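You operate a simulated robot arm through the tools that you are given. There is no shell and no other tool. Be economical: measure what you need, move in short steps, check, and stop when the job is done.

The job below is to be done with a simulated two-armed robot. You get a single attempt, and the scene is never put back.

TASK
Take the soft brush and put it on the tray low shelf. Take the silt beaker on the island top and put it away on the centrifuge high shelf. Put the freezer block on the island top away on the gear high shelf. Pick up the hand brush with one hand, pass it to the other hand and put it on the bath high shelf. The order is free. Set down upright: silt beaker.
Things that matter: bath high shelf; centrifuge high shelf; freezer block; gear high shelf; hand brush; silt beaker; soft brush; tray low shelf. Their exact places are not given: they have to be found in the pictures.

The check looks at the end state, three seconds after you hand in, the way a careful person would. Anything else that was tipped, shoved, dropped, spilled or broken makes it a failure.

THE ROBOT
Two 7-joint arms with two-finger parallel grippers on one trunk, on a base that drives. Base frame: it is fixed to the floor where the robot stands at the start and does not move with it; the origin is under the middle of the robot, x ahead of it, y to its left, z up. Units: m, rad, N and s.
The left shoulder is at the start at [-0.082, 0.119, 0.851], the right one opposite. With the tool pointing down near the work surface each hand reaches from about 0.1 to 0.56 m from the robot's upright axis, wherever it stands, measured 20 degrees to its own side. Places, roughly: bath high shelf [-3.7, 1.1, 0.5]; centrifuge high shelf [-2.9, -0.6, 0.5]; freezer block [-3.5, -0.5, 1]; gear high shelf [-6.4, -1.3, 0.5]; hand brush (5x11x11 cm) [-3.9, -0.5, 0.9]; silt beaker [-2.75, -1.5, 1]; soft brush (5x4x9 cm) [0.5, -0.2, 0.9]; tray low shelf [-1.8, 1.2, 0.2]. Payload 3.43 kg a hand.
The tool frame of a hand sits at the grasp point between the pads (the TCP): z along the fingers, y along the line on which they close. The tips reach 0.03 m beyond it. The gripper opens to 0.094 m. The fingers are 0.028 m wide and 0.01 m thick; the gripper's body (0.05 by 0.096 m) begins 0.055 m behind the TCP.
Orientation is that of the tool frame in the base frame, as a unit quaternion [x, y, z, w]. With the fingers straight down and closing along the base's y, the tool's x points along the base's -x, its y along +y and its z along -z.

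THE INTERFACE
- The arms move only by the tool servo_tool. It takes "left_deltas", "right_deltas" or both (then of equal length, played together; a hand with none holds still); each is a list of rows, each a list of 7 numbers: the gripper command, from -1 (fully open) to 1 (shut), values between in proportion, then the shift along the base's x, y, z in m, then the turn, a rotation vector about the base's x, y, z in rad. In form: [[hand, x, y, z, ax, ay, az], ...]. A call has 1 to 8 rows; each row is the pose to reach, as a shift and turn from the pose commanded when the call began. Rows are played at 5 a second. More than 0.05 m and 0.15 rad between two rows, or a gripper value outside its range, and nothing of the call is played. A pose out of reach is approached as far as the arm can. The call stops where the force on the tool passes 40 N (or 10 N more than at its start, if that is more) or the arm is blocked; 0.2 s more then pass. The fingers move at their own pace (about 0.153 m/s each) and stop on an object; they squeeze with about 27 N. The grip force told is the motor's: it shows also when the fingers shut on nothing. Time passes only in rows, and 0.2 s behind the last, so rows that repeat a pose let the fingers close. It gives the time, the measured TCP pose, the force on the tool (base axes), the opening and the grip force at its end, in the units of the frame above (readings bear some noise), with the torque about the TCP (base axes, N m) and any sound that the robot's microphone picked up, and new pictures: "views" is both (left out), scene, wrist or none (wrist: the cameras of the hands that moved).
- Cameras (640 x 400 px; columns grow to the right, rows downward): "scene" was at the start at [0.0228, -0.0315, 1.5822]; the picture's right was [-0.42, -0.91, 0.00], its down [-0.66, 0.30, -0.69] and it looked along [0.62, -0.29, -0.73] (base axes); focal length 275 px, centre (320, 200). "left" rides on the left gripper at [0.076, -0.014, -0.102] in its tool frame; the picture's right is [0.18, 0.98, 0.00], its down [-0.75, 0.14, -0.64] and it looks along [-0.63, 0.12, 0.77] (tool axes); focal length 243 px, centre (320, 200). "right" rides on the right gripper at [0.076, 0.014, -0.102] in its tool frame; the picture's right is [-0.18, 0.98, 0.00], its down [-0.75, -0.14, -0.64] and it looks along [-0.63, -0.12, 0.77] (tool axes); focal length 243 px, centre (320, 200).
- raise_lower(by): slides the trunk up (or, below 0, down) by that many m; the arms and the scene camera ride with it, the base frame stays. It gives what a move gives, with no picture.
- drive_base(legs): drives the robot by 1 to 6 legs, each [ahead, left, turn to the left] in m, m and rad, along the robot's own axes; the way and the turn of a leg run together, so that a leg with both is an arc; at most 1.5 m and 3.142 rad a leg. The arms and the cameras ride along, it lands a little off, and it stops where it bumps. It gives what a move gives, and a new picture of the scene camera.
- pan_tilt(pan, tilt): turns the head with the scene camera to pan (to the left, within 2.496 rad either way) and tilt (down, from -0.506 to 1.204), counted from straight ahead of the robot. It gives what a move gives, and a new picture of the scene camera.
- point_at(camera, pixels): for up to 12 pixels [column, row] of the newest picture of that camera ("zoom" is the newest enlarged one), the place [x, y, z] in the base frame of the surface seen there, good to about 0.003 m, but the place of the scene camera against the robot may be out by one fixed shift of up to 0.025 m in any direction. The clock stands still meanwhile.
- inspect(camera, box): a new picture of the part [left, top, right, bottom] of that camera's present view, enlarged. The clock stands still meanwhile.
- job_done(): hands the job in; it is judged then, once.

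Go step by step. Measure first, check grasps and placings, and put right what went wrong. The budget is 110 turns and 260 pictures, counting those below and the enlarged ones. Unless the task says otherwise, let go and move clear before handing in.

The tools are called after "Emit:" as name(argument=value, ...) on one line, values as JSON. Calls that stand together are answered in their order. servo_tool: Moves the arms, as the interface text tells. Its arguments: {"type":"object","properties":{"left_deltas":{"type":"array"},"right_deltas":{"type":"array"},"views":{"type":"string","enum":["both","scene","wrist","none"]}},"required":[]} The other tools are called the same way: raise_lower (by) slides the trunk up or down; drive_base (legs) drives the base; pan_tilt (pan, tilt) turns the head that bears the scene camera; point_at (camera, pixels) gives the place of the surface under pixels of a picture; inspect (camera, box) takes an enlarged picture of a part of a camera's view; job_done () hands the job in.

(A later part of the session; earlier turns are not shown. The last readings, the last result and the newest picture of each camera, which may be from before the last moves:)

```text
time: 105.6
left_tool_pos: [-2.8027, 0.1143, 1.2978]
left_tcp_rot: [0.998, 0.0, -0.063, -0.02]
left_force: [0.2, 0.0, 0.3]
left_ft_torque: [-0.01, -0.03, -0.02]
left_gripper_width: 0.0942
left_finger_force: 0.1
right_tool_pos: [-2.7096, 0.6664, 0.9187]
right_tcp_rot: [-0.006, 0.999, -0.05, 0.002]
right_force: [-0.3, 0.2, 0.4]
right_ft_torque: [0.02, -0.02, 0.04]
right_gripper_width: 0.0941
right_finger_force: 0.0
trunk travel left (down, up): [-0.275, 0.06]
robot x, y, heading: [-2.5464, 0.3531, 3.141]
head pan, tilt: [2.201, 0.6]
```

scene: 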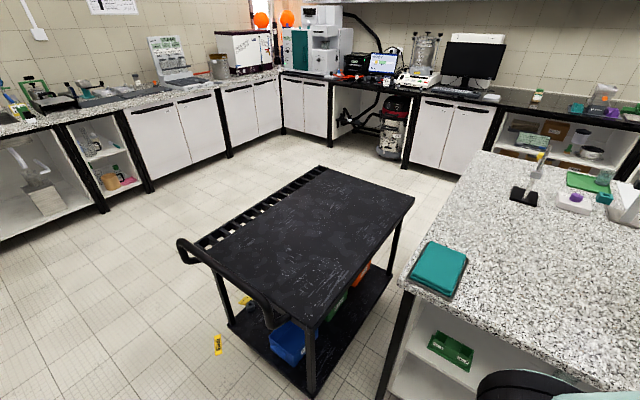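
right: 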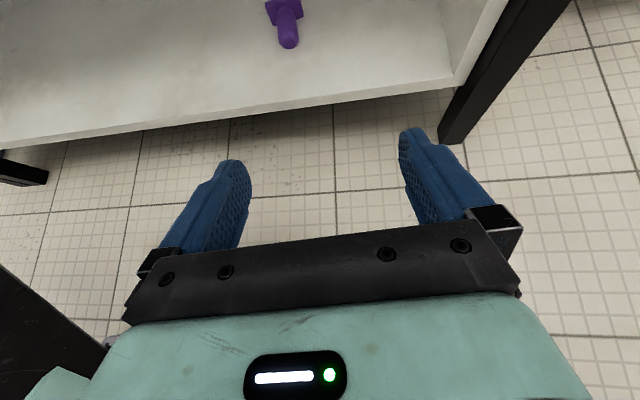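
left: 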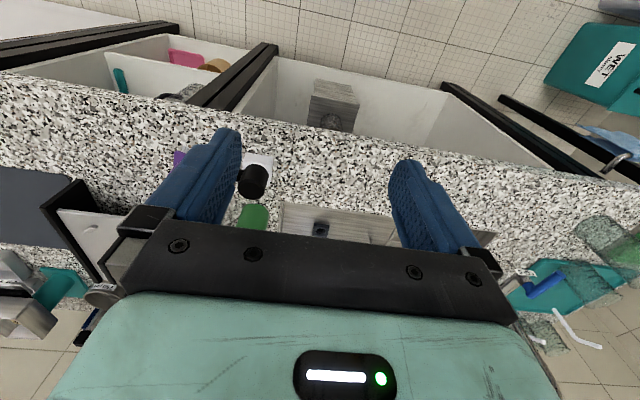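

The way is clear. I'll turn to face the island and strafe along the aisle toward x≈−3.65.

Emit:
drive_base(legs=[[0, 0.05, 0], [0, 0, 1.571], [0, -1.1, 0]])

Emit:
pan_tilt(pan=0, tilt=0.75)

```text
time: 120.1
left_tool_pos: [-3.4074, 0.0394, 1.2987]
left_tcp_rot: [0.704, 0.707, -0.059, 0.03]
left_force: [-0.2, 0.1, 0.9]
left_ft_torque: [0.03, 0.0, 0.0]
left_gripper_width: 0.0939
left_finger_force: 0.1
right_tool_pos: [-3.9608, 0.1306, 0.9177]
right_tcp_rot: [0.714, -0.699, 0.035, -0.037]
right_force: [0.9, -0.1, 0.6]
right_ft_torque: [0.0, 0.01, -0.01]
right_gripper_width: 0.0939
right_finger_force: 0.0
trunk travel left (down, up): [-0.275, 0.06]
robot x, y, heading: [-3.6459, 0.2996, -1.567]
head pan, tilt: [2.201, 0.6]
```

scene: 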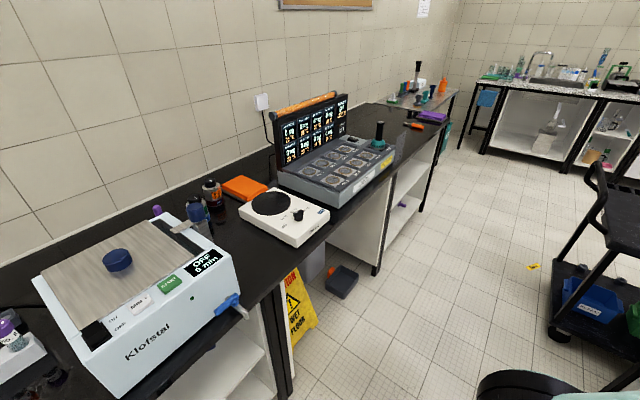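

```text
time: 122.2
left_tool_pos: [-3.4075, 0.0407, 1.2982]
left_tcp_rot: [0.703, 0.708, -0.059, 0.03]
left_force: [0.1, 0.0, 0.3]
left_ft_torque: [0.0, -0.01, 0.01]
left_gripper_width: 0.0941
left_finger_force: 0.1
right_tool_pos: [-3.9603, 0.131, 0.9191]
right_tcp_rot: [0.713, -0.699, 0.033, -0.037]
right_force: [0.0, -0.1, 0.5]
right_ft_torque: [0.03, 0.02, 0.02]
right_gripper_width: 0.0938
right_finger_force: 0.0
trunk travel left (down, up): [-0.275, 0.06]
robot x, y, heading: [-3.6472, 0.2963, -1.562]
head pan, tilt: [0.0, 0.75]
```

scene: 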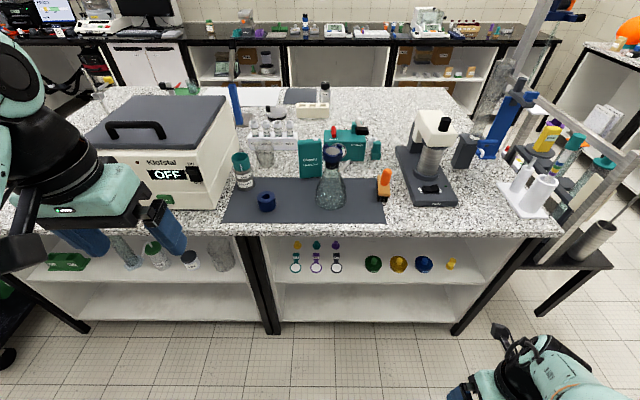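

From here I can see the centrifuge at left, a teal labelled block at (311,160), the orange-handled brush at (384,183), and the flask and ring on the mat. I'll zoom and measure.

Emit:
inspect(camera="scene", box=[220, 100, 480, 240])

Emit:
point_at(camera="scene", pixels=[[311, 160], [302, 145], [321, 145], [311, 178], [384, 178], [384, 195], [333, 150], [331, 200], [243, 170], [265, 200], [410, 190], [384, 168]])

```text
2.46 times, centred on (350, 170) of scene
```

zoom: 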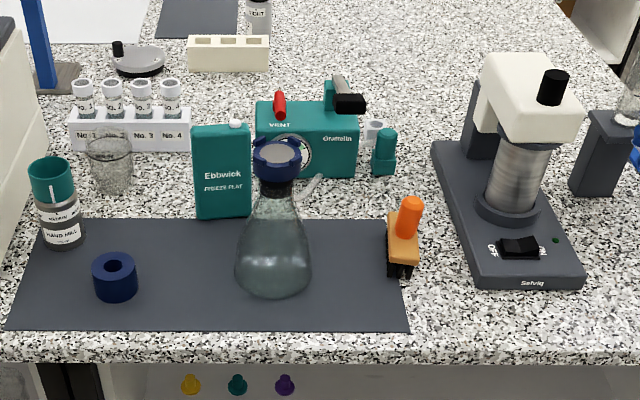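

```text
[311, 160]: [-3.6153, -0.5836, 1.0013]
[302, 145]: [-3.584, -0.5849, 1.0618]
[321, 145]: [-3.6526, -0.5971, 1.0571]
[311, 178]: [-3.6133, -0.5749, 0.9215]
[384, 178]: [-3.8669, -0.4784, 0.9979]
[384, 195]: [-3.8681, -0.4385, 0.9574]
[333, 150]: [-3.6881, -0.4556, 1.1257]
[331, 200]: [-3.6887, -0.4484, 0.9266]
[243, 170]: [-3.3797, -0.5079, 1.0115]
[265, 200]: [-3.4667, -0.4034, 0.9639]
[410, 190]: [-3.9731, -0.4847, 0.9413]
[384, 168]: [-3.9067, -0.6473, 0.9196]
```

The hand brush (orange handle on a wooden base) is at (−3.87,−0.46), and the freezer block is the teal slab at (−3.615,−0.585). I'll take the brush with the right hand first, moving up to the island, and look at it from the right wrist.

Emit:
drive_base(legs=[[0, -0.06, 0], [0.22, 0, 0]])

Emit:
servo_tool(right_deltas=[[-1, 0.02, 0, 0.045, 0, 0, 0], [-1, 0.04, 0, 0.09, 0, 0, 0], [-1, 0.06, 0, 0.135, 0, 0, 0], [-1, 0.08, 0, 0.18, 0, 0, 0], [-1, 0.1, -0.03, 0.21, 0, 0, 0], [-1, 0.12, -0.06, 0.23, 0, 0, 0], [-1, 0.13, -0.1, 0.23, 0, 0, 0], [-1, 0.13, -0.14, 0.23, 0, 0, 0]], views="both")

```text
time: 124.7
left_tool_pos: [-3.4644, -0.1785, 1.2985]
left_tcp_rot: [0.702, 0.709, -0.058, 0.03]
left_force: [0.4, -0.6, -1.3]
left_ft_torque: [-0.01, -0.01, 0.02]
left_gripper_width: 0.0941
left_finger_force: 0.1
right_tool_pos: [-4.0194, -0.0899, 0.9174]
right_tcp_rot: [0.714, -0.698, 0.034, -0.038]
right_force: [0.0, -0.5, 0.2]
right_ft_torque: [0.01, 0.01, 0.0]
right_gripper_width: 0.0939
right_finger_force: 0.2
trunk travel left (down, up): [-0.275, 0.06]
robot x, y, heading: [-3.7039, 0.0806, -1.559]
head pan, tilt: [0.0, 0.75]
```

scene: 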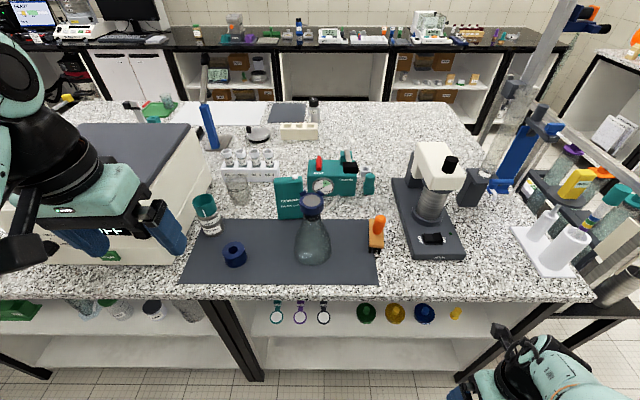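

```text
time: 126.5
left_tool_pos: [-3.4662, -0.1799, 1.2982]
left_tcp_rot: [0.703, 0.709, -0.058, 0.029]
left_force: [-0.1, 0.1, 0.0]
left_ft_torque: [0.0, -0.03, 0.01]
left_gripper_width: 0.0941
left_finger_force: 0.0
right_tool_pos: [-3.8912, -0.2311, 1.1484]
right_tcp_rot: [0.714, -0.699, 0.034, -0.037]
right_force: [-0.4, -0.5, -0.1]
right_ft_torque: [0.04, 0.01, 0.0]
right_gripper_width: 0.094
right_finger_force: 0.1
trunk travel left (down, up): [-0.275, 0.06]
robot x, y, heading: [-3.7061, 0.0742, -1.562]
head pan, tilt: [0.0, 0.75]
```

scene: 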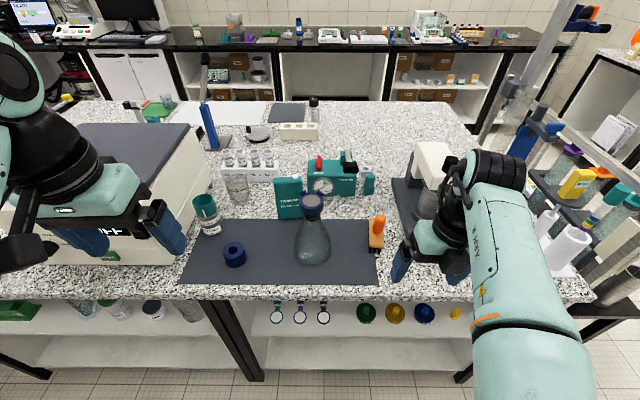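
right: 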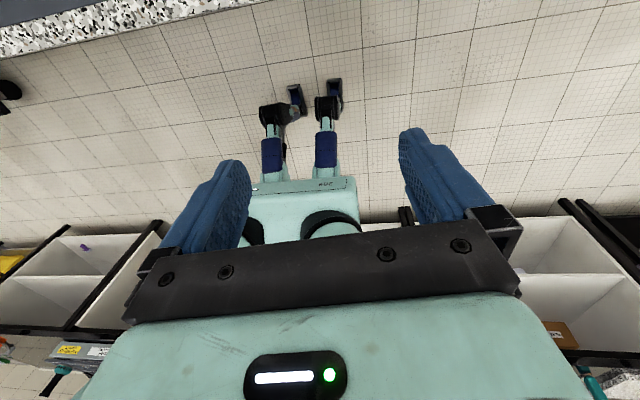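

The rolled wrist camera looks back at me, so I'll measure the brush with the head camera, whose z reads about 0.018 high.

Emit:
inspect(camera="scene", box=[330, 195, 430, 275])

Emit:
point_at(camera="zoom", pixels=[[318, 135], [318, 165], [318, 200], [310, 280], [285, 250], [345, 250], [285, 320], [310, 330], [265, 290], [410, 280], [300, 360], [250, 350]])

Emit:
point_at(camera="scene", pixels=[[390, 185], [400, 272], [378, 225]])

```text
5.00 times, centred on (380, 235) of scene
```

zoom: 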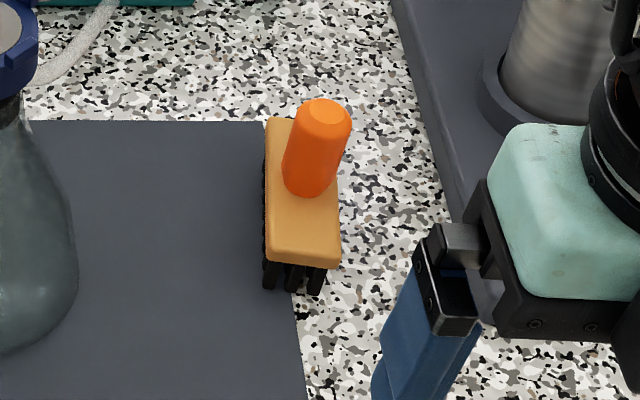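

```text
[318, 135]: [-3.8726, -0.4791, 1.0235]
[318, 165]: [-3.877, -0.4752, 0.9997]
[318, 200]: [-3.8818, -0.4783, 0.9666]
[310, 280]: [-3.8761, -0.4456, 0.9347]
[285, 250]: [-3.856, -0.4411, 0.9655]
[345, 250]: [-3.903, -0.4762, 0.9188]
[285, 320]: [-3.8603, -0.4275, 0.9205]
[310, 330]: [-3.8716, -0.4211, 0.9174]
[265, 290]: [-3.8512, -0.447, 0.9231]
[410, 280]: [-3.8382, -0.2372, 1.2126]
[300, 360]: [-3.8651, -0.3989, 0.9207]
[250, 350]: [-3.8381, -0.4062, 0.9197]
```

```text
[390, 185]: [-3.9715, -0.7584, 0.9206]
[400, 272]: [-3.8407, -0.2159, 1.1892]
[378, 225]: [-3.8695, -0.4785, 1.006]
```

The handle's centre is about (−3.876,−0.49), its top z≈1.01, with the base running along y. I'll check clearance to the microscope on its right.

Emit:
point_at(camera="scene", pixels=[[394, 182], [400, 215], [408, 245], [417, 150], [432, 155], [440, 180], [420, 190], [330, 240], [325, 200], [312, 195]])

Emit:
servo_tool(right_deltas=[[-1, 0.01, -0.045, 0, 0, 0, 0], [-1, 0.015, -0.09, 0, -0.03, 0, 0], [-1, 0.018, -0.135, 0, -0.05, 0, 0], [-1, 0.018, -0.175, 0, -0.05, 0, 0]], views="both")

```text
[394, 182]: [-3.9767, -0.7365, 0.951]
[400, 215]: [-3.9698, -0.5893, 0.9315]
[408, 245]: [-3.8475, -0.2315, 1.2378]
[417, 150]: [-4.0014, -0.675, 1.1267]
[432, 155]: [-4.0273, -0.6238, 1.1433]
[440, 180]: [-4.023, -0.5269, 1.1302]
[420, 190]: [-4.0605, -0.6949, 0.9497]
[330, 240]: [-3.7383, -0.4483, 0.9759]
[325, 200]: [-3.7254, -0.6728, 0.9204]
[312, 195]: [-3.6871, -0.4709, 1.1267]
```

```text
time: 127.5
left_tool_pos: [-3.4636, -0.1777, 1.2975]
left_tcp_rot: [0.703, 0.708, -0.058, 0.031]
left_force: [0.1, -0.7, -0.2]
left_ft_torque: [-0.02, 0.04, 0.01]
left_gripper_width: 0.0937
left_finger_force: 0.0
right_tool_pos: [-3.8458, -0.3432, 1.1486]
right_tcp_rot: [0.715, -0.697, 0.052, -0.019]
right_force: [-0.3, 0.1, -0.4]
right_ft_torque: [-0.04, 0.03, -0.02]
right_gripper_width: 0.0938
right_finger_force: 0.1
right hand out of reach, approached as far as the arm can: row 3, 4
trunk travel left (down, up): [-0.275, 0.06]
robot x, y, heading: [-3.7052, 0.0774, -1.564]
head pan, tilt: [0.0, 0.75]
```

scene: 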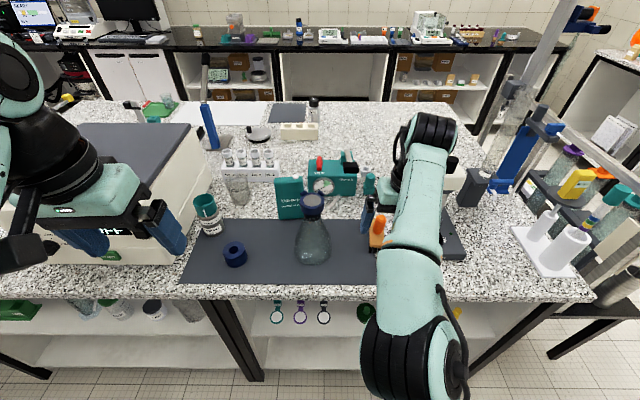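
right: 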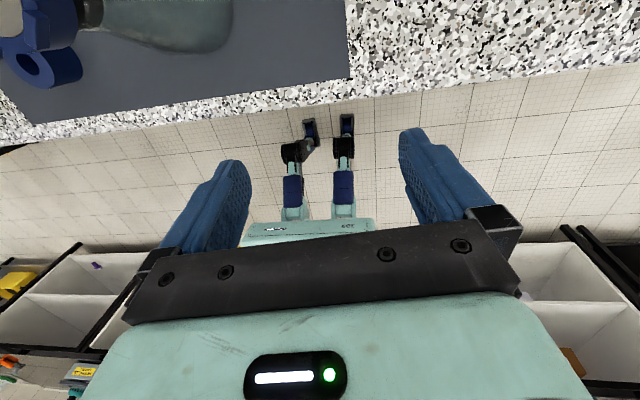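

It ran out of reach at y −0.34, so I'll bring the base 6 cm closer and raise the trunk slightly.

Emit:
drive_base(legs=[[0.06, -0.02, 0]])

Emit:
raise_lower(by=0.05)

Emit:
servo_tool(right_deltas=[[-1, 0.0, -0.02, -0.04, 0.03, 0, 0], [-1, 0.0, -0.045, -0.08, 0.05, 0, 0], [-1, -0.01, -0.07, -0.11, 0.05, 0, 0]], views="both")

```text
time: 128.5
left_tool_pos: [-3.4854, -0.2395, 1.2983]
left_tcp_rot: [0.702, 0.709, -0.058, 0.031]
left_force: [-0.4, -0.5, 0.2]
left_ft_torque: [0.03, -0.03, -0.02]
left_gripper_width: 0.0938
left_finger_force: 0.0
right_tool_pos: [-3.8672, -0.4038, 1.1482]
right_tcp_rot: [0.715, -0.697, 0.051, -0.02]
right_force: [0.2, -1.2, -0.4]
right_ft_torque: [0.01, 0.01, -0.01]
right_gripper_width: 0.0941
right_finger_force: 0.1
trunk travel left (down, up): [-0.275, 0.06]
robot x, y, heading: [-3.7264, 0.0164, -1.567]
head pan, tilt: [0.0, 0.75]
```

scene: 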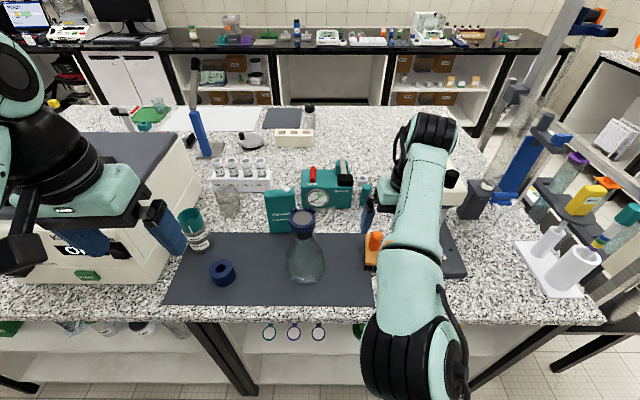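

```text
time: 129.4
left_tool_pos: [-3.4851, -0.2374, 1.3481]
left_tcp_rot: [0.703, 0.708, -0.058, 0.032]
left_force: [-0.2, 0.8, 0.1]
left_ft_torque: [0.01, -0.02, -0.01]
left_gripper_width: 0.0943
left_finger_force: 0.1
right_tool_pos: [-3.8671, -0.402, 1.1986]
right_tcp_rot: [0.715, -0.697, 0.051, -0.02]
right_force: [0.5, 0.6, 0.1]
right_ft_torque: [-0.03, 0.01, -0.03]
right_gripper_width: 0.0939
right_finger_force: 0.1
trunk travel left (down, up): [-0.325, 0.01]
robot x, y, heading: [-3.7255, 0.0204, -1.562]
head pan, tilt: [0.0, 0.75]
```

```text
time: 130.2
left_tool_pos: [-3.4849, -0.2375, 1.3482]
left_tcp_rot: [0.702, 0.709, -0.058, 0.031]
left_force: [-0.3, -1.3, 0.4]
left_ft_torque: [-0.01, -0.01, 0.02]
left_gripper_width: 0.094
left_finger_force: 0.0
right_tool_pos: [-3.8596, -0.4483, 1.1223]
right_tcp_rot: [0.715, -0.697, 0.034, -0.036]
right_force: [-0.7, 0.3, -0.6]
right_ft_torque: [0.01, -0.03, 0.0]
right_gripper_width: 0.094
right_finger_force: 0.1
right hand out of reach, approached as far as the arm can: row 2, 3
trunk travel left (down, up): [-0.325, 0.01]
robot x, y, heading: [-3.7247, 0.0183, -1.559]
head pan, tilt: [0.0, 0.75]
```

scene: 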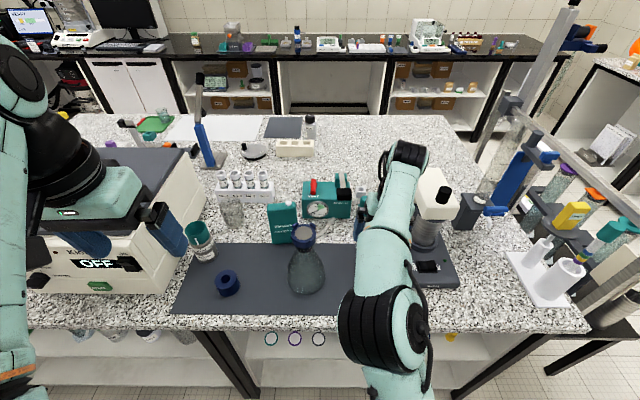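
right: 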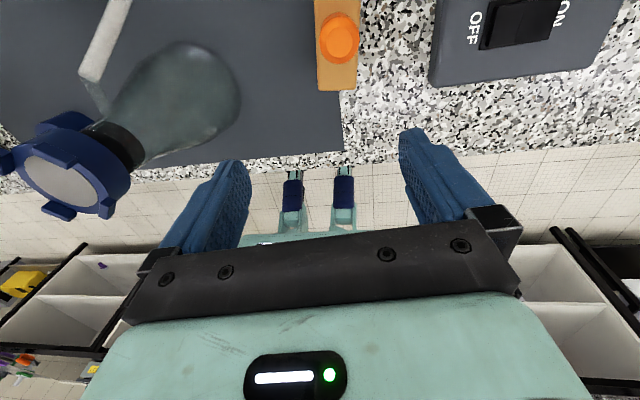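

The brush now appears in the right wrist view at (338,40). I'll measure it there.

Emit:
point_at(camera="right", pixels=[[338, 28], [325, 40], [352, 40], [338, 55], [320, 85], [356, 85], [357, 5], [318, 5], [438, 60], [235, 100], [120, 190]])

```text
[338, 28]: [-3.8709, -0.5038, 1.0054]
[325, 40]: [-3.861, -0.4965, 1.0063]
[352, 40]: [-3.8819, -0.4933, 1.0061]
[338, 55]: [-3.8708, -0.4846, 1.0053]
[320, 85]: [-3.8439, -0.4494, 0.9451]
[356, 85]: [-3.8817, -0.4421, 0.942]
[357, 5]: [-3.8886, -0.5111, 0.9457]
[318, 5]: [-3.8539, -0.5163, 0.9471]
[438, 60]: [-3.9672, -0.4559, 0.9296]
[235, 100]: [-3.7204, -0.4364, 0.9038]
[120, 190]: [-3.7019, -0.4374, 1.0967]
```

Handle centre is (−3.871,−0.495), top 1.006. The open fingers straddle it in x, so I'll descend and then slide forward.

Emit:
servo_tool(right_deltas=[[-1, -0.011, 0, -0.045, 0, 0, 0], [-1, -0.011, 0, -0.09, 0, 0, 0], [-1, -0.011, -0.02, -0.125, 0, 0, 0], [-1, -0.011, -0.047, -0.144, 0, 0, 0], [-1, -0.011, -0.047, -0.144, 0, 0, 0]], views="wrist")

```text
time: 131.4
left_tool_pos: [-3.484, -0.2373, 1.3478]
left_tcp_rot: [0.702, 0.709, -0.058, 0.031]
left_force: [0.4, -0.1, 0.5]
left_ft_torque: [-0.01, 0.03, 0.0]
left_gripper_width: 0.0941
left_finger_force: 0.2
right_tool_pos: [-3.8589, -0.4417, 0.9897]
right_tcp_rot: [0.714, -0.698, 0.034, -0.037]
right_force: [0.0, 0.0, 0.3]
right_ft_torque: [0.0, 0.01, -0.02]
right_gripper_width: 0.094
right_finger_force: 0.0
right hand out of reach, approached as far as the arm can: row 3, 4, 5
trunk travel left (down, up): [-0.325, 0.01]
robot x, y, heading: [-3.7252, 0.0174, -1.567]
head pan, tilt: [0.0, 0.75]
```

right: 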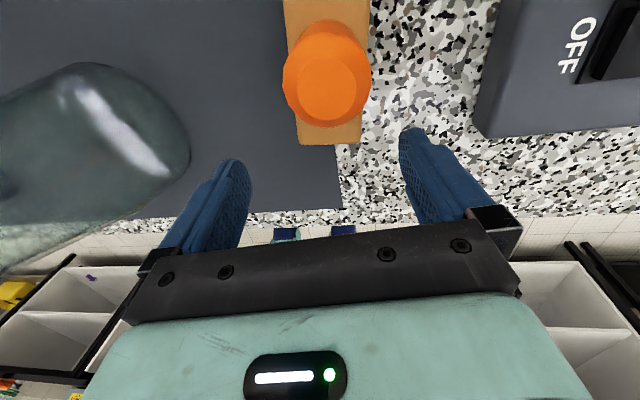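

It's short by 5 cm. I'll tilt the fingers forward about 0.3 rad to gain reach and take out a 0.1 rad sideways lean.

Emit:
servo_tool(right_deltas=[[-1, 0, 0, 0.015, -0.08, 0.05, 0], [-1, -0.004, -0.01, 0.015, -0.18, 0.1, 0], [-1, -0.008, -0.025, 0.01, -0.28, 0.1, 0], [-1, -0.012, -0.04, 0, -0.35, 0.1, 0], [-1, -0.012, -0.053, -0.008, -0.35, 0.1, 0], [-1, -0.012, -0.053, -0.008, -0.35, 0.1, 0]], views="wrist")

```text
time: 132.8
left_tool_pos: [-3.4852, -0.2372, 1.3481]
left_tcp_rot: [0.702, 0.709, -0.058, 0.031]
left_force: [-0.7, -0.7, -0.2]
left_ft_torque: [0.0, 0.01, 0.01]
left_gripper_width: 0.094
left_finger_force: 0.0
right_tool_pos: [-3.871, -0.4956, 0.9837]
right_tcp_rot: [0.71, -0.683, 0.119, 0.122]
right_force: [0.3, 0.9, 0.1]
right_ft_torque: [0.04, 0.02, -0.02]
right_gripper_width: 0.0938
right_finger_force: 0.1
trunk travel left (down, up): [-0.325, 0.01]
robot x, y, heading: [-3.7254, 0.018, -1.561]
head pan, tilt: [0.0, 0.75]
```

right: 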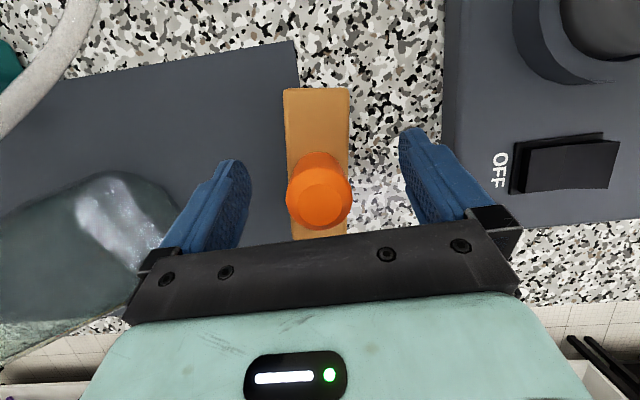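

The TCP is on the handle at (−3.871,−0.496,0.984). I'll close and lift.

Emit:
servo_tool(right_deltas=[[0.3, 0, 0, 0, 0, 0, 0], [1, 0, 0, 0, 0, 0, 0], [1, 0, 0, 0, 0, 0, 0], [1, 0, 0, 0, 0, 0, 0], [1, 0, 0.0, 0.04, 0, 0, 0], [1, 0, 0.03, 0.075, 0, 0, 0], [1, 0, 0.07, 0.1, 0, 0, 0]], views="wrist")

```text
time: 134.4
left_tool_pos: [-3.4838, -0.2365, 1.3474]
left_tcp_rot: [0.702, 0.709, -0.059, 0.031]
left_force: [-0.6, 0.1, -0.9]
left_ft_torque: [-0.04, 0.0, -0.02]
left_gripper_width: 0.094
left_finger_force: 0.1
right_tool_pos: [-3.871, -0.424, 1.0829]
right_tcp_rot: [0.71, -0.683, 0.119, 0.123]
right_force: [0.7, -0.2, -1.7]
right_ft_torque: [-0.01, -0.04, -0.01]
right_gripper_width: 0.0316
right_finger_force: 27.0
trunk travel left (down, up): [-0.325, 0.01]
robot x, y, heading: [-3.7243, 0.0176, -1.564]
head pan, tilt: [0.0, 0.75]
```

right: 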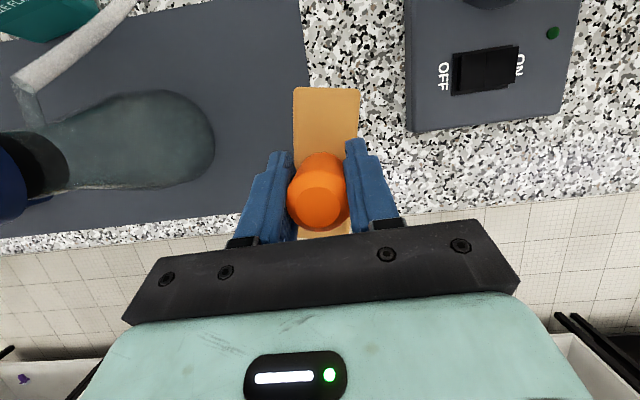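

The brush is held (width 0.032). I'll draw the hand back towards me, then back the base into the middle of the aisle.

Emit:
servo_tool(right_deltas=[[1, 0, 0.04, 0.02, 0, 0, 0], [1, -0.01, 0.08, 0.04, 0, 0, 0], [1, -0.02, 0.12, 0.06, 0, 0, 0], [1, -0.03, 0.15, 0.08, 0, 0, 0]], views="none")

Emit:
drive_base(legs=[[-0.25, 0, 0]])

```text
time: 135.5
left_tool_pos: [-3.4853, -0.2372, 1.3482]
left_tcp_rot: [0.703, 0.708, -0.058, 0.031]
left_force: [0.2, -0.1, -0.9]
left_ft_torque: [-0.02, 0.02, -0.01]
left_gripper_width: 0.0939
left_finger_force: 0.0
right_tool_pos: [-3.9533, -0.2776, 1.1441]
right_tcp_rot: [-0.656, 0.741, -0.084, -0.112]
right_force: [-0.1, -1.2, -1.6]
right_ft_torque: [0.0, 0.0, 0.01]
right_gripper_width: 0.0317
right_finger_force: 26.8
trunk travel left (down, up): [-0.325, 0.01]
robot x, y, heading: [-3.7236, 0.0191, -1.564]
head pan, tilt: [0.0, 0.75]
stopped in row 4 (right hand): the arm was blocked; the commanded pose is now the measured one
```

```text
time: 137.3
left_tool_pos: [-3.4869, 0.011, 1.3493]
left_tcp_rot: [0.702, 0.709, -0.059, 0.031]
left_force: [0.2, 0.8, 0.4]
left_ft_torque: [0.02, 0.04, 0.03]
left_gripper_width: 0.094
left_finger_force: 0.1
right_tool_pos: [-3.9553, -0.0286, 1.1438]
right_tcp_rot: [-0.656, 0.741, -0.084, -0.112]
right_force: [0.1, 0.9, -1.2]
right_ft_torque: [0.0, 0.02, 0.02]
right_gripper_width: 0.0315
right_finger_force: 27.0
trunk travel left (down, up): [-0.325, 0.01]
robot x, y, heading: [-3.7241, 0.2636, -1.561]
head pan, tilt: [0.0, 0.75]
```

scene: 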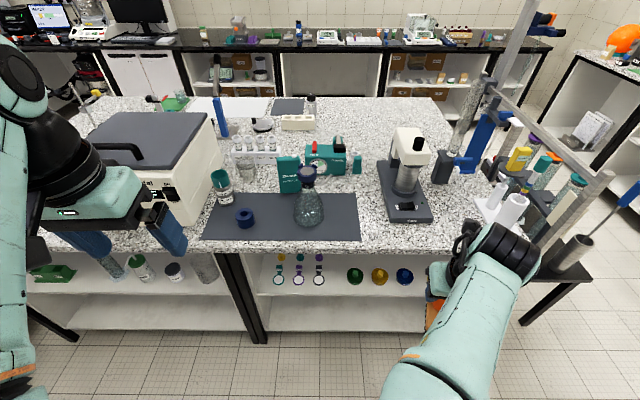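

The brush is clear of the island. I'll do the handover here, turning the right tool −90° about vertical so the brush's length runs left–right, while bringing it to the middle.

Emit:
servo_tool(right_deltas=[[1, 0.0, -0.01, 0, 0, 0, -0.14], [1, 0.02, -0.02, -0.01, 0, 0, -0.28], [1, 0.04, -0.03, -0.02, 0, 0, -0.42], [1, 0.06, -0.04, -0.03, 0, 0, -0.56], [1, 0.08, -0.05, -0.04, 0, 0, -0.7], [1, 0.1, -0.06, -0.05, 0, 0, -0.84], [1, 0.12, -0.06, -0.06, 0, 0, -0.98], [1, 0.14, -0.06, -0.06, 0, 0, -1.12]], views="scene")

```text
time: 139.1
left_tool_pos: [-3.4866, 0.0116, 1.3485]
left_tcp_rot: [0.702, 0.709, -0.059, 0.03]
left_force: [0.1, 0.1, -0.8]
left_ft_torque: [0.02, -0.01, 0.01]
left_gripper_width: 0.094
left_finger_force: 0.0
right_tool_pos: [-3.815, -0.0887, 1.0835]
right_tcp_rot: [-0.162, 0.977, -0.012, -0.141]
right_force: [0.2, 0.0, -0.7]
right_ft_torque: [-0.03, 0.02, -0.01]
right_gripper_width: 0.0317
right_finger_force: 27.4
trunk travel left (down, up): [-0.325, 0.01]
robot x, y, heading: [-3.7243, 0.2688, -1.558]
head pan, tilt: [0.0, 0.75]
```

scene: 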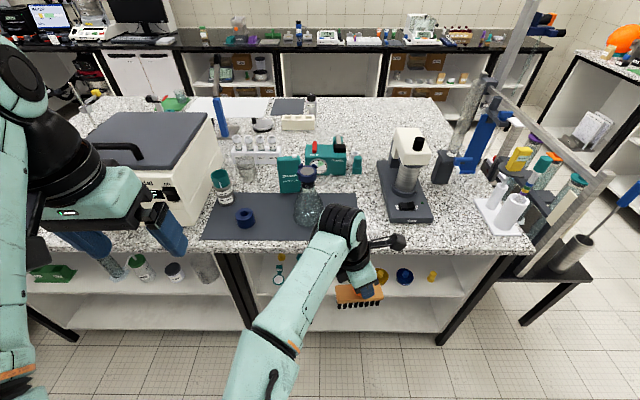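

The brush now lies nearly left–right. I'll finish its yaw, and turn the left hand (120° about the (1,1,1) axis) to point right with its camera up.

Emit:
servo_tool(right_deltas=[[1, 0, 0, 0, 0, 0, -0.11], [1, 0, 0, 0, 0, 0, -0.22], [1, 0, 0, 0, 0, 0, -0.325], [1, 0, 0, 0, 0, 0, -0.325], [1, 0, 0, 0, 0, 0, -0.325], [1, 0, 0, 0, 0, 0, -0.325], [1, 0, 0, 0, 0, 0, -0.325], [1, 0, 0, 0, 0, 0, -0.325]], left_deltas=[[-1, 0.01, -0.01, -0.02, 0.085, 0.085, 0.085], [-1, 0.02, -0.02, -0.04, 0.17, 0.17, 0.17], [-1, 0.03, -0.03, -0.06, 0.255, 0.255, 0.255], [-1, 0.04, -0.04, -0.08, 0.34, 0.34, 0.34], [-1, 0.05, -0.05, -0.1, 0.425, 0.425, 0.425], [-1, 0.06, -0.06, -0.12, 0.51, 0.51, 0.51], [-1, 0.06, -0.07, -0.14, 0.595, 0.595, 0.595], [-1, 0.06, -0.08, -0.16, 0.68, 0.68, 0.68]], views="scene")

```text
time: 140.9
left_tool_pos: [-3.4264, -0.0674, 1.1867]
left_tcp_rot: [0.348, 0.843, -0.036, -0.409]
left_force: [3.6, 1.0, -1.9]
left_ft_torque: [-0.02, 0.27, 0.12]
left_gripper_width: 0.094
left_finger_force: 0.1
left hand out of reach, approached as far as the arm can: row 4, 5, 6
right_tool_pos: [-3.8149, -0.0878, 1.085]
right_tcp_rot: [-0.002, 0.99, 0.011, -0.14]
right_force: [0.1, 1.1, -2.2]
right_ft_torque: [0.01, -0.01, -0.04]
right_gripper_width: 0.0317
right_finger_force: 27.0
trunk travel left (down, up): [-0.325, 0.01]
robot x, y, heading: [-3.7225, 0.271, -1.563]
head pan, tilt: [0.0, 0.75]
```

scene: 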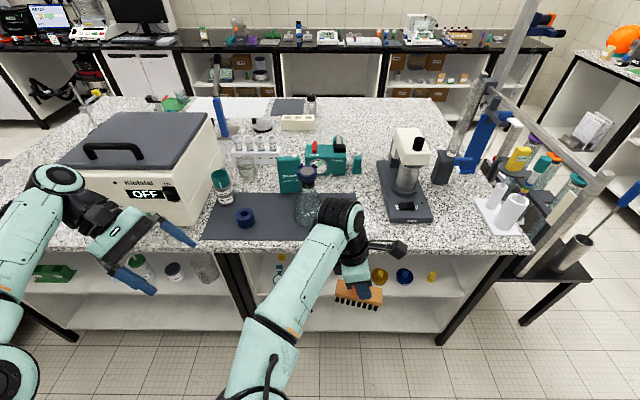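

The left hand is coming round well. I'll continue the rotation to the full 120° and come down to the brush base's height.

Emit:
servo_tool(left_deltas=[[-1, 0, 0, -0.02, 0.08, 0.08, 0.08], [-1, 0, -0.0, -0.04, 0.16, 0.16, 0.16], [-1, 0, -0.0, -0.06, 0.24, 0.24, 0.24], [-1, 0, -0.01, -0.08, 0.32, 0.32, 0.32], [-1, 0, -0.01, -0.1, 0.4, 0.4, 0.4], [-1, 0, -0.02, -0.12, 0.48, 0.48, 0.48], [-1, 0, -0.02, -0.14, 0.53, 0.53, 0.53], [-1, 0, -0.02, -0.15, 0.53, 0.53, 0.53]], views="both")

```text
time: 142.7
left_tool_pos: [-3.4278, -0.0871, 1.0386]
left_tcp_rot: [-0.019, 0.75, -0.011, -0.661]
left_force: [-0.7, -0.1, -0.3]
left_ft_torque: [0.02, 0.0, 0.01]
left_gripper_width: 0.0941
left_finger_force: 0.1
right_tool_pos: [-3.8162, -0.0883, 1.0856]
right_tcp_rot: [-0.002, 0.99, 0.011, -0.14]
right_force: [-0.2, -0.5, -1.3]
right_ft_torque: [0.0, 0.0, 0.0]
right_gripper_width: 0.0317
right_finger_force: 26.7
trunk travel left (down, up): [-0.325, 0.01]
robot x, y, heading: [-3.7254, 0.2702, -1.561]
head pan, tilt: [0.0, 0.75]
```

scene: 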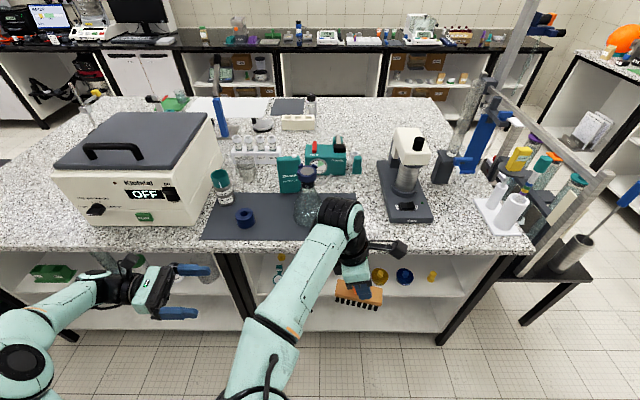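
left: 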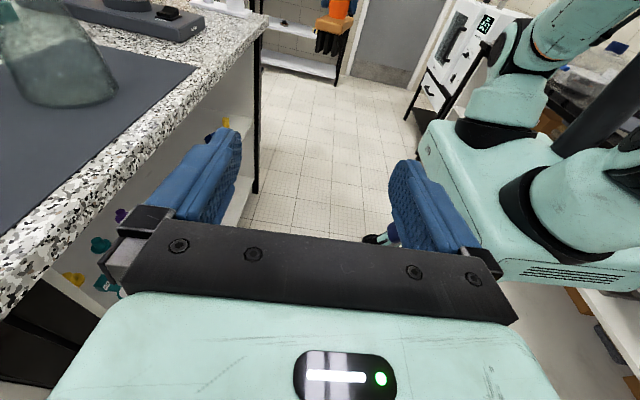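

The left hand now points right at the brush, whose base shows at the left camera's top (340,20). I'll zoom and measure it.

Emit:
inspect(camera="left", box=[280, 0, 400, 75])

Emit:
point_at(camera="left", pixels=[[335, 24], [320, 24], [351, 22], [335, 30], [320, 32], [345, 36], [337, 5]])

Emit:
inspect(camera="scene", box=[310, 240, 420, 320])

```text
5.33 times, centred on (340, 38) of left
```

zoom: 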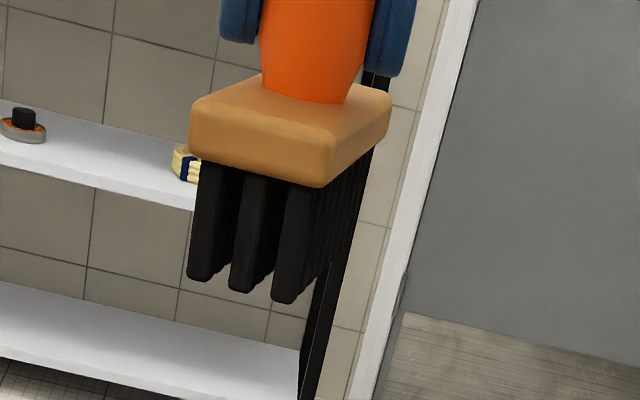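

```text
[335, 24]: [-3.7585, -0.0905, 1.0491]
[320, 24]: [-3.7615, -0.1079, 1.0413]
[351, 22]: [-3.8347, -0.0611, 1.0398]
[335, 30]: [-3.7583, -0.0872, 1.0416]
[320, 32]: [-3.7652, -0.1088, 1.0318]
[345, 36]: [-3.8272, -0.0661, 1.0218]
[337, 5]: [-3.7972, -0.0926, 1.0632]
```

```text
5.00 times, centred on (365, 280) of scene
```

zoom: 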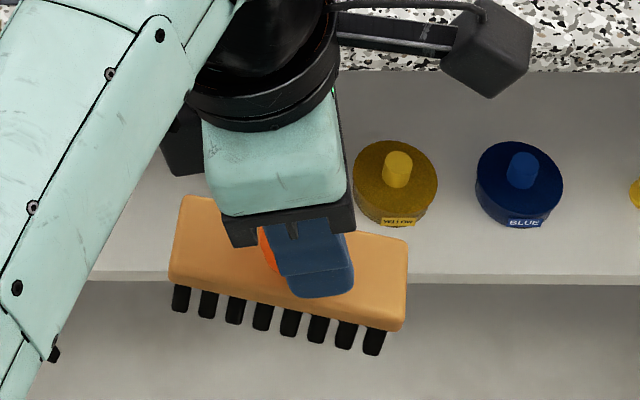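

The base's near end is at x −3.758, y≈−0.09, wood z 1.037–1.05, yawed about 10°. I'll align the left hand and come up to within 8 cm.

Emit:
servo_tool(left_deltas=[[-1, -0.04, 0, 0, 0, 0.04, -0.05], [-1, -0.08, 0, 0, 0, 0.08, -0.1], [-1, -0.12, 0, 0, 0, 0.12, -0.15], [-1, -0.16, -0.002, -0.002, 0, 0.125, -0.18], [-1, -0.2, -0.003, -0.002, 0, 0.125, -0.18], [-1, -0.24, -0.01, -0.002, 0, 0.125, -0.18], [-1, -0.24, -0.01, -0.002, 0, 0.125, -0.18]], views="wrist")

```text
time: 144.3
left_tool_pos: [-3.6683, -0.0994, 1.0363]
left_tcp_rot: [0.05, 0.706, 0.05, -0.705]
left_force: [0.1, -0.5, 0.4]
left_ft_torque: [0.02, 0.0, 0.02]
left_gripper_width: 0.0939
left_finger_force: 0.1
right_tool_pos: [-3.8147, -0.0868, 1.0849]
right_tcp_rot: [-0.002, 0.99, 0.012, -0.14]
right_force: [0.1, -0.1, -0.9]
right_ft_torque: [0.04, 0.01, 0.01]
right_gripper_width: 0.0317
right_finger_force: 26.9
trunk travel left (down, up): [-0.325, 0.01]
robot x, y, heading: [-3.7265, 0.2704, -1.564]
head pan, tilt: [0.0, 0.75]
```

left: 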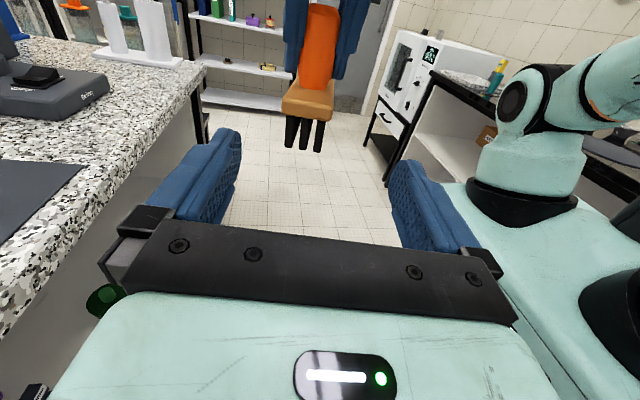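

The brush base at (308,100) is well aligned. I'll take a quick measure before the last approach.

Emit:
point_at(camera="left", pixels=[[284, 105], [331, 112], [308, 98], [308, 112], [303, 145], [308, 88]])

```text
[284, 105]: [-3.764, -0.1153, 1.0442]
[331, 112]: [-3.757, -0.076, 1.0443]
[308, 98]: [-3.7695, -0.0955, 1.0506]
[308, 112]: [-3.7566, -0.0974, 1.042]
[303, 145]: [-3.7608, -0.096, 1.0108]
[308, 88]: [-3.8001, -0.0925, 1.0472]
```

Emit:
servo_tool(left_deltas=[[-1, -0.04, 0.002, 0.002, 0, 0, 0], [-1, -0.08, 0.004, 0.002, 0, 0, 0], [-1, -0.096, 0.004, 0.002, 0, 0, 0], [-1, -0.096, 0.004, 0.002, 0, 0, 0]], views="both")

```text
time: 145.3
left_tool_pos: [-3.7635, -0.0933, 1.038]
left_tcp_rot: [0.049, 0.706, 0.051, -0.705]
left_force: [0.3, -0.4, 0.4]
left_ft_torque: [0.02, 0.01, 0.0]
left_gripper_width: 0.0939
left_finger_force: 0.0
right_tool_pos: [-3.8149, -0.0877, 1.0845]
right_tcp_rot: [-0.003, 0.99, 0.01, -0.14]
right_force: [-1.1, 0.4, -1.6]
right_ft_torque: [0.03, 0.01, -0.06]
right_gripper_width: 0.0319
right_finger_force: 26.4
trunk travel left (down, up): [-0.325, 0.01]
robot x, y, heading: [-3.7254, 0.2672, -1.56]
head pan, tilt: [0.0, 0.75]
```

scene: 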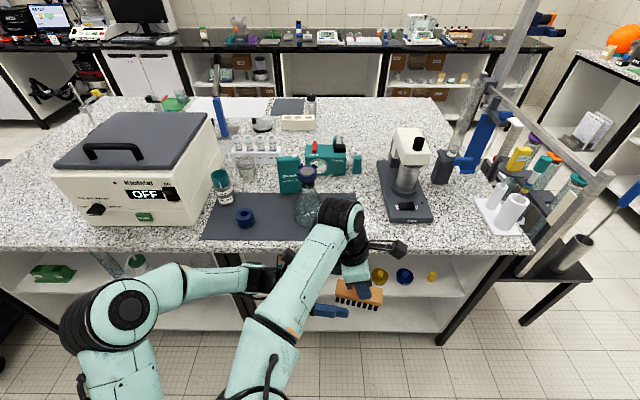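
left: 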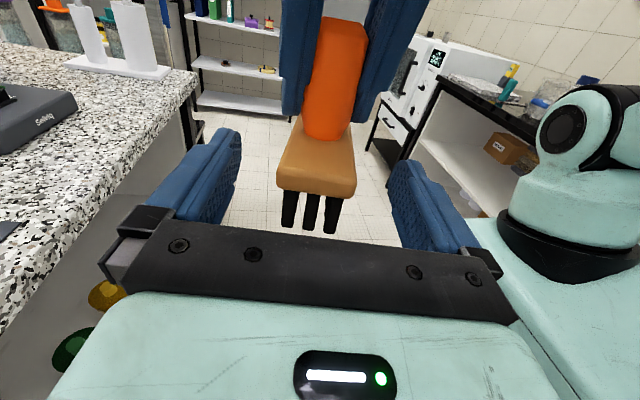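

The brush base sits between the left pads. I'll close the left hand.

Emit:
servo_tool(left_deltas=[[0, 0, 0, 0, 0, 0, 0], [0.4, 0, 0, 0, 0, 0, 0], [1, 0, 0, 0, 0, 0, 0], [1, 0, 0, 0, 0, 0, 0], [1, 0, 0, 0, 0, 0, 0]], views="wrist")

```text
time: 146.5
left_tool_pos: [-3.7627, -0.0931, 1.0397]
left_tcp_rot: [-0.049, -0.705, -0.05, 0.706]
left_force: [-3.3, -2.8, 10.8]
left_ft_torque: [0.6, 0.37, 0.2]
left_gripper_width: 0.0418
left_finger_force: 27.3
right_tool_pos: [-3.8163, -0.0867, 1.0834]
right_tcp_rot: [-0.002, 0.99, 0.012, -0.14]
right_force: [3.2, 2.8, -11.6]
right_ft_torque: [-0.44, 0.09, -0.05]
right_gripper_width: 0.0318
right_finger_force: 26.7
trunk travel left (down, up): [-0.325, 0.01]
robot x, y, heading: [-3.7258, 0.2679, -1.562]
head pan, tilt: [0.0, 0.75]
```

left: 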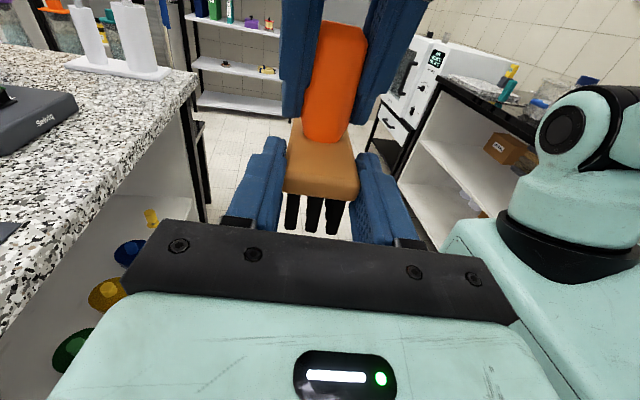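

The left hand holds the base (0.042, 27 N). I'll open the right hand, lift it off the handle and move it away to the right.

Emit:
servo_tool(right_deltas=[[0.3, 0, 0, 0, 0, 0, 0], [-1, 0, 0, 0, 0, 0, 0], [-1, 0, 0, 0, 0, 0, 0], [-1, 0, 0, 0.04, 0, 0, 0], [-1, -0.01, 0, 0.085, 0, 0, 0], [-1, -0.04, 0.01, 0.12, 0, 0, 0], [-1, -0.085, 0.015, 0.13, 0, 0, 0], [-1, -0.13, 0.02, 0.13, 0, 0, 0]], views="both")

```text
time: 148.3
left_tool_pos: [-3.7642, -0.0938, 1.0383]
left_tcp_rot: [0.048, 0.706, 0.05, -0.705]
left_force: [-0.3, -0.2, 0.1]
left_ft_torque: [-0.02, -0.06, -0.01]
left_gripper_width: 0.0416
left_finger_force: 27.1
right_tool_pos: [-3.9458, -0.0682, 1.2139]
right_tcp_rot: [-0.003, 0.99, 0.011, -0.14]
right_force: [-0.1, -0.3, 0.9]
right_ft_torque: [-0.01, -0.02, 0.02]
right_gripper_width: 0.0937
right_finger_force: 0.0
trunk travel left (down, up): [-0.325, 0.01]
robot x, y, heading: [-3.7253, 0.2668, -1.563]
head pan, tilt: [0.0, 0.75]
```

scene: 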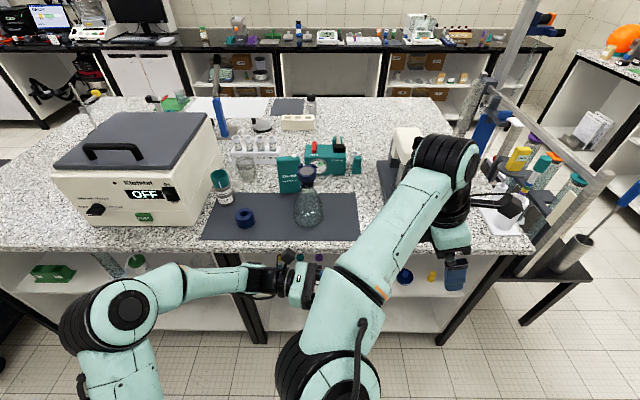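
right: 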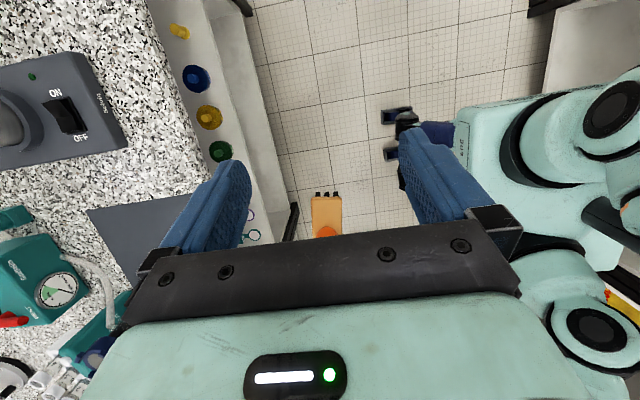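

Handover done: the left hand holds the brush alone. I'll turn the robot to face the bath bench and look at its bay.

Emit:
drive_base(legs=[[0, 0, 3.135]])

Emit:
pan_tilt(pan=0.25, tilt=0.95)

```text
time: 156.0
left_tool_pos: [-3.6786, 0.6283, 1.0387]
left_tcp_rot: [0.705, -0.059, 0.704, 0.06]
left_force: [0.1, 0.1, 0.1]
left_ft_torque: [-0.01, 0.08, 0.01]
left_gripper_width: 0.0418
left_finger_force: 27.0
right_tool_pos: [-3.4979, 0.5993, 1.2139]
right_tcp_rot: [0.99, -0.011, 0.14, 0.013]
right_force: [0.4, -0.4, 0.2]
right_ft_torque: [0.05, -0.01, 0.04]
right_gripper_width: 0.0941
right_finger_force: 0.0
trunk travel left (down, up): [-0.325, 0.01]
robot x, y, heading: [-3.7271, 0.2726, 1.549]
head pan, tilt: [0.0, 0.75]
```

scene: 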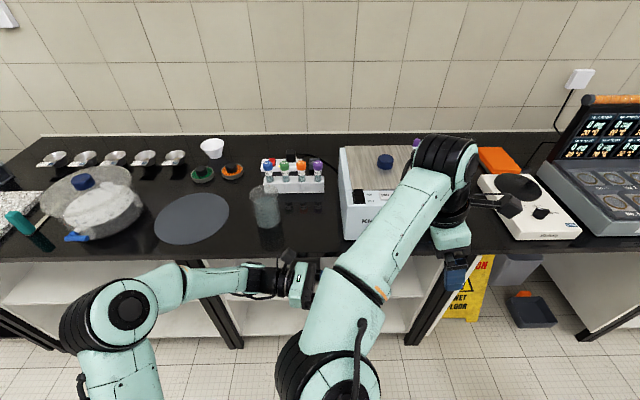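

```text
time: 156.8
left_tool_pos: [-3.6785, 0.6294, 1.0378]
left_tcp_rot: [0.705, -0.059, 0.704, 0.061]
left_force: [0.0, -0.1, 0.6]
left_ft_torque: [0.0, 0.05, 0.01]
left_gripper_width: 0.0418
left_finger_force: 27.9
right_tool_pos: [-3.4975, 0.5982, 1.2133]
right_tcp_rot: [0.99, -0.012, 0.14, 0.013]
right_force: [-0.4, -0.3, 0.0]
right_ft_torque: [0.0, 0.02, -0.01]
right_gripper_width: 0.0939
right_finger_force: 0.0
trunk travel left (down, up): [-0.325, 0.01]
robot x, y, heading: [-3.7275, 0.267, 1.547]
head pan, tilt: [0.25, 0.949]
```

scene: 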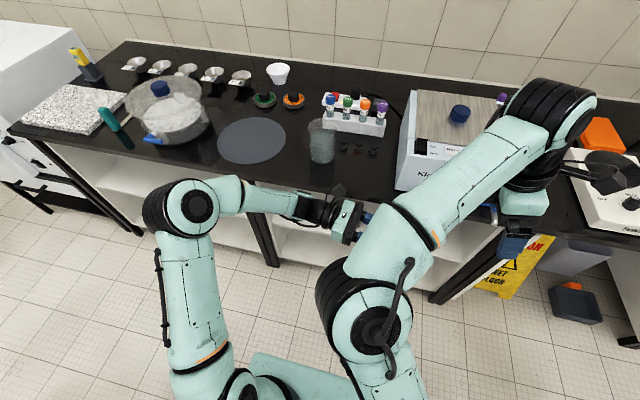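

The bath stands over the bay between the posts near pixels (265,240) and (480,260). I'll measure the bay.

Emit:
point_at(camera="scene", pixels=[[265, 240], [275, 262], [470, 270], [430, 298], [305, 240], [300, 258], [345, 262], [440, 245], [440, 270], [330, 190], [430, 190], [455, 290]])

Emit:
inspect(camera="scene", box=[240, 180, 540, 320])

```text
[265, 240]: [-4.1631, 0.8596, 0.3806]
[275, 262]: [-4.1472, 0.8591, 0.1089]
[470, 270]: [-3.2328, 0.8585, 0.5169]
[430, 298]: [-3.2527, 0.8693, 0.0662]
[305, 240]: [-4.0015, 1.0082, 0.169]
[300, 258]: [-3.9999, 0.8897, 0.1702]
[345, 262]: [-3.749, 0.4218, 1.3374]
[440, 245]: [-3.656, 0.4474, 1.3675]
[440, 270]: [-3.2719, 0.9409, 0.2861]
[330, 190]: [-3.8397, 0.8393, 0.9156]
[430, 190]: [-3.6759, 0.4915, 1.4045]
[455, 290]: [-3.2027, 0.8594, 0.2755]
```

```text
2.13 times, centred on (390, 250) of scene
```

zoom: 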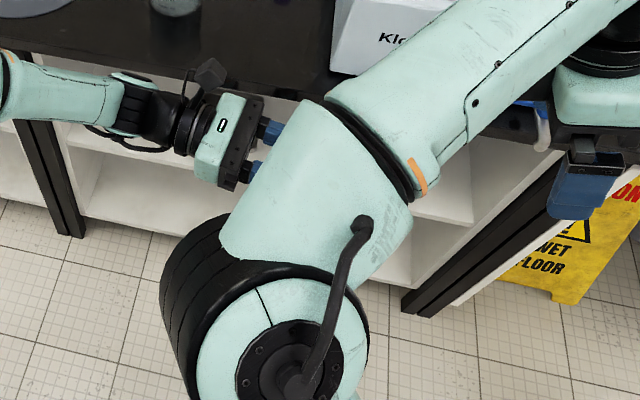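

The bay spans x −4.14 to −3.25 with its front at y 0.86. I'll pull the left hand back and turn it to point forward.

Emit:
servo_tool(left_deltas=[[1, -0.02, -0.02, 0, 0, 0, 0.12], [1, -0.04, -0.04, 0, 0, 0, 0.26], [1, -0.06, -0.05, 0, 0, 0, 0.4], [1, -0.08, -0.06, 0, 0, 0, 0.54], [1, -0.1, -0.07, 0, 0, 0, 0.68], [1, -0.12, -0.08, 0, 0, 0, 0.82], [1, -0.14, -0.09, 0, 0, 0, 0.96], [1, -0.16, -0.1, 0, 0, 0, 1.1]], views="none")

```text
time: 158.6
left_tool_pos: [-3.8915, 0.6244, 1.026]
left_tcp_rot: [0.632, 0.318, 0.632, -0.317]
left_force: [0.1, 0.4, 0.1]
left_ft_torque: [-0.02, 0.01, -0.03]
left_gripper_width: 0.0417
left_finger_force: 26.7
left hand out of reach, approached as far as the arm can: row 5, 6, 7, 8
right_tool_pos: [-3.498, 0.5977, 1.2135]
right_tcp_rot: [0.99, -0.012, 0.139, 0.013]
right_force: [0.0, -0.3, -1.0]
right_ft_torque: [-0.01, -0.01, 0.01]
right_gripper_width: 0.094
right_finger_force: 0.0
trunk travel left (down, up): [-0.325, 0.01]
robot x, y, heading: [-3.7225, 0.2692, 1.554]
head pan, tilt: [0.25, 0.949]
```

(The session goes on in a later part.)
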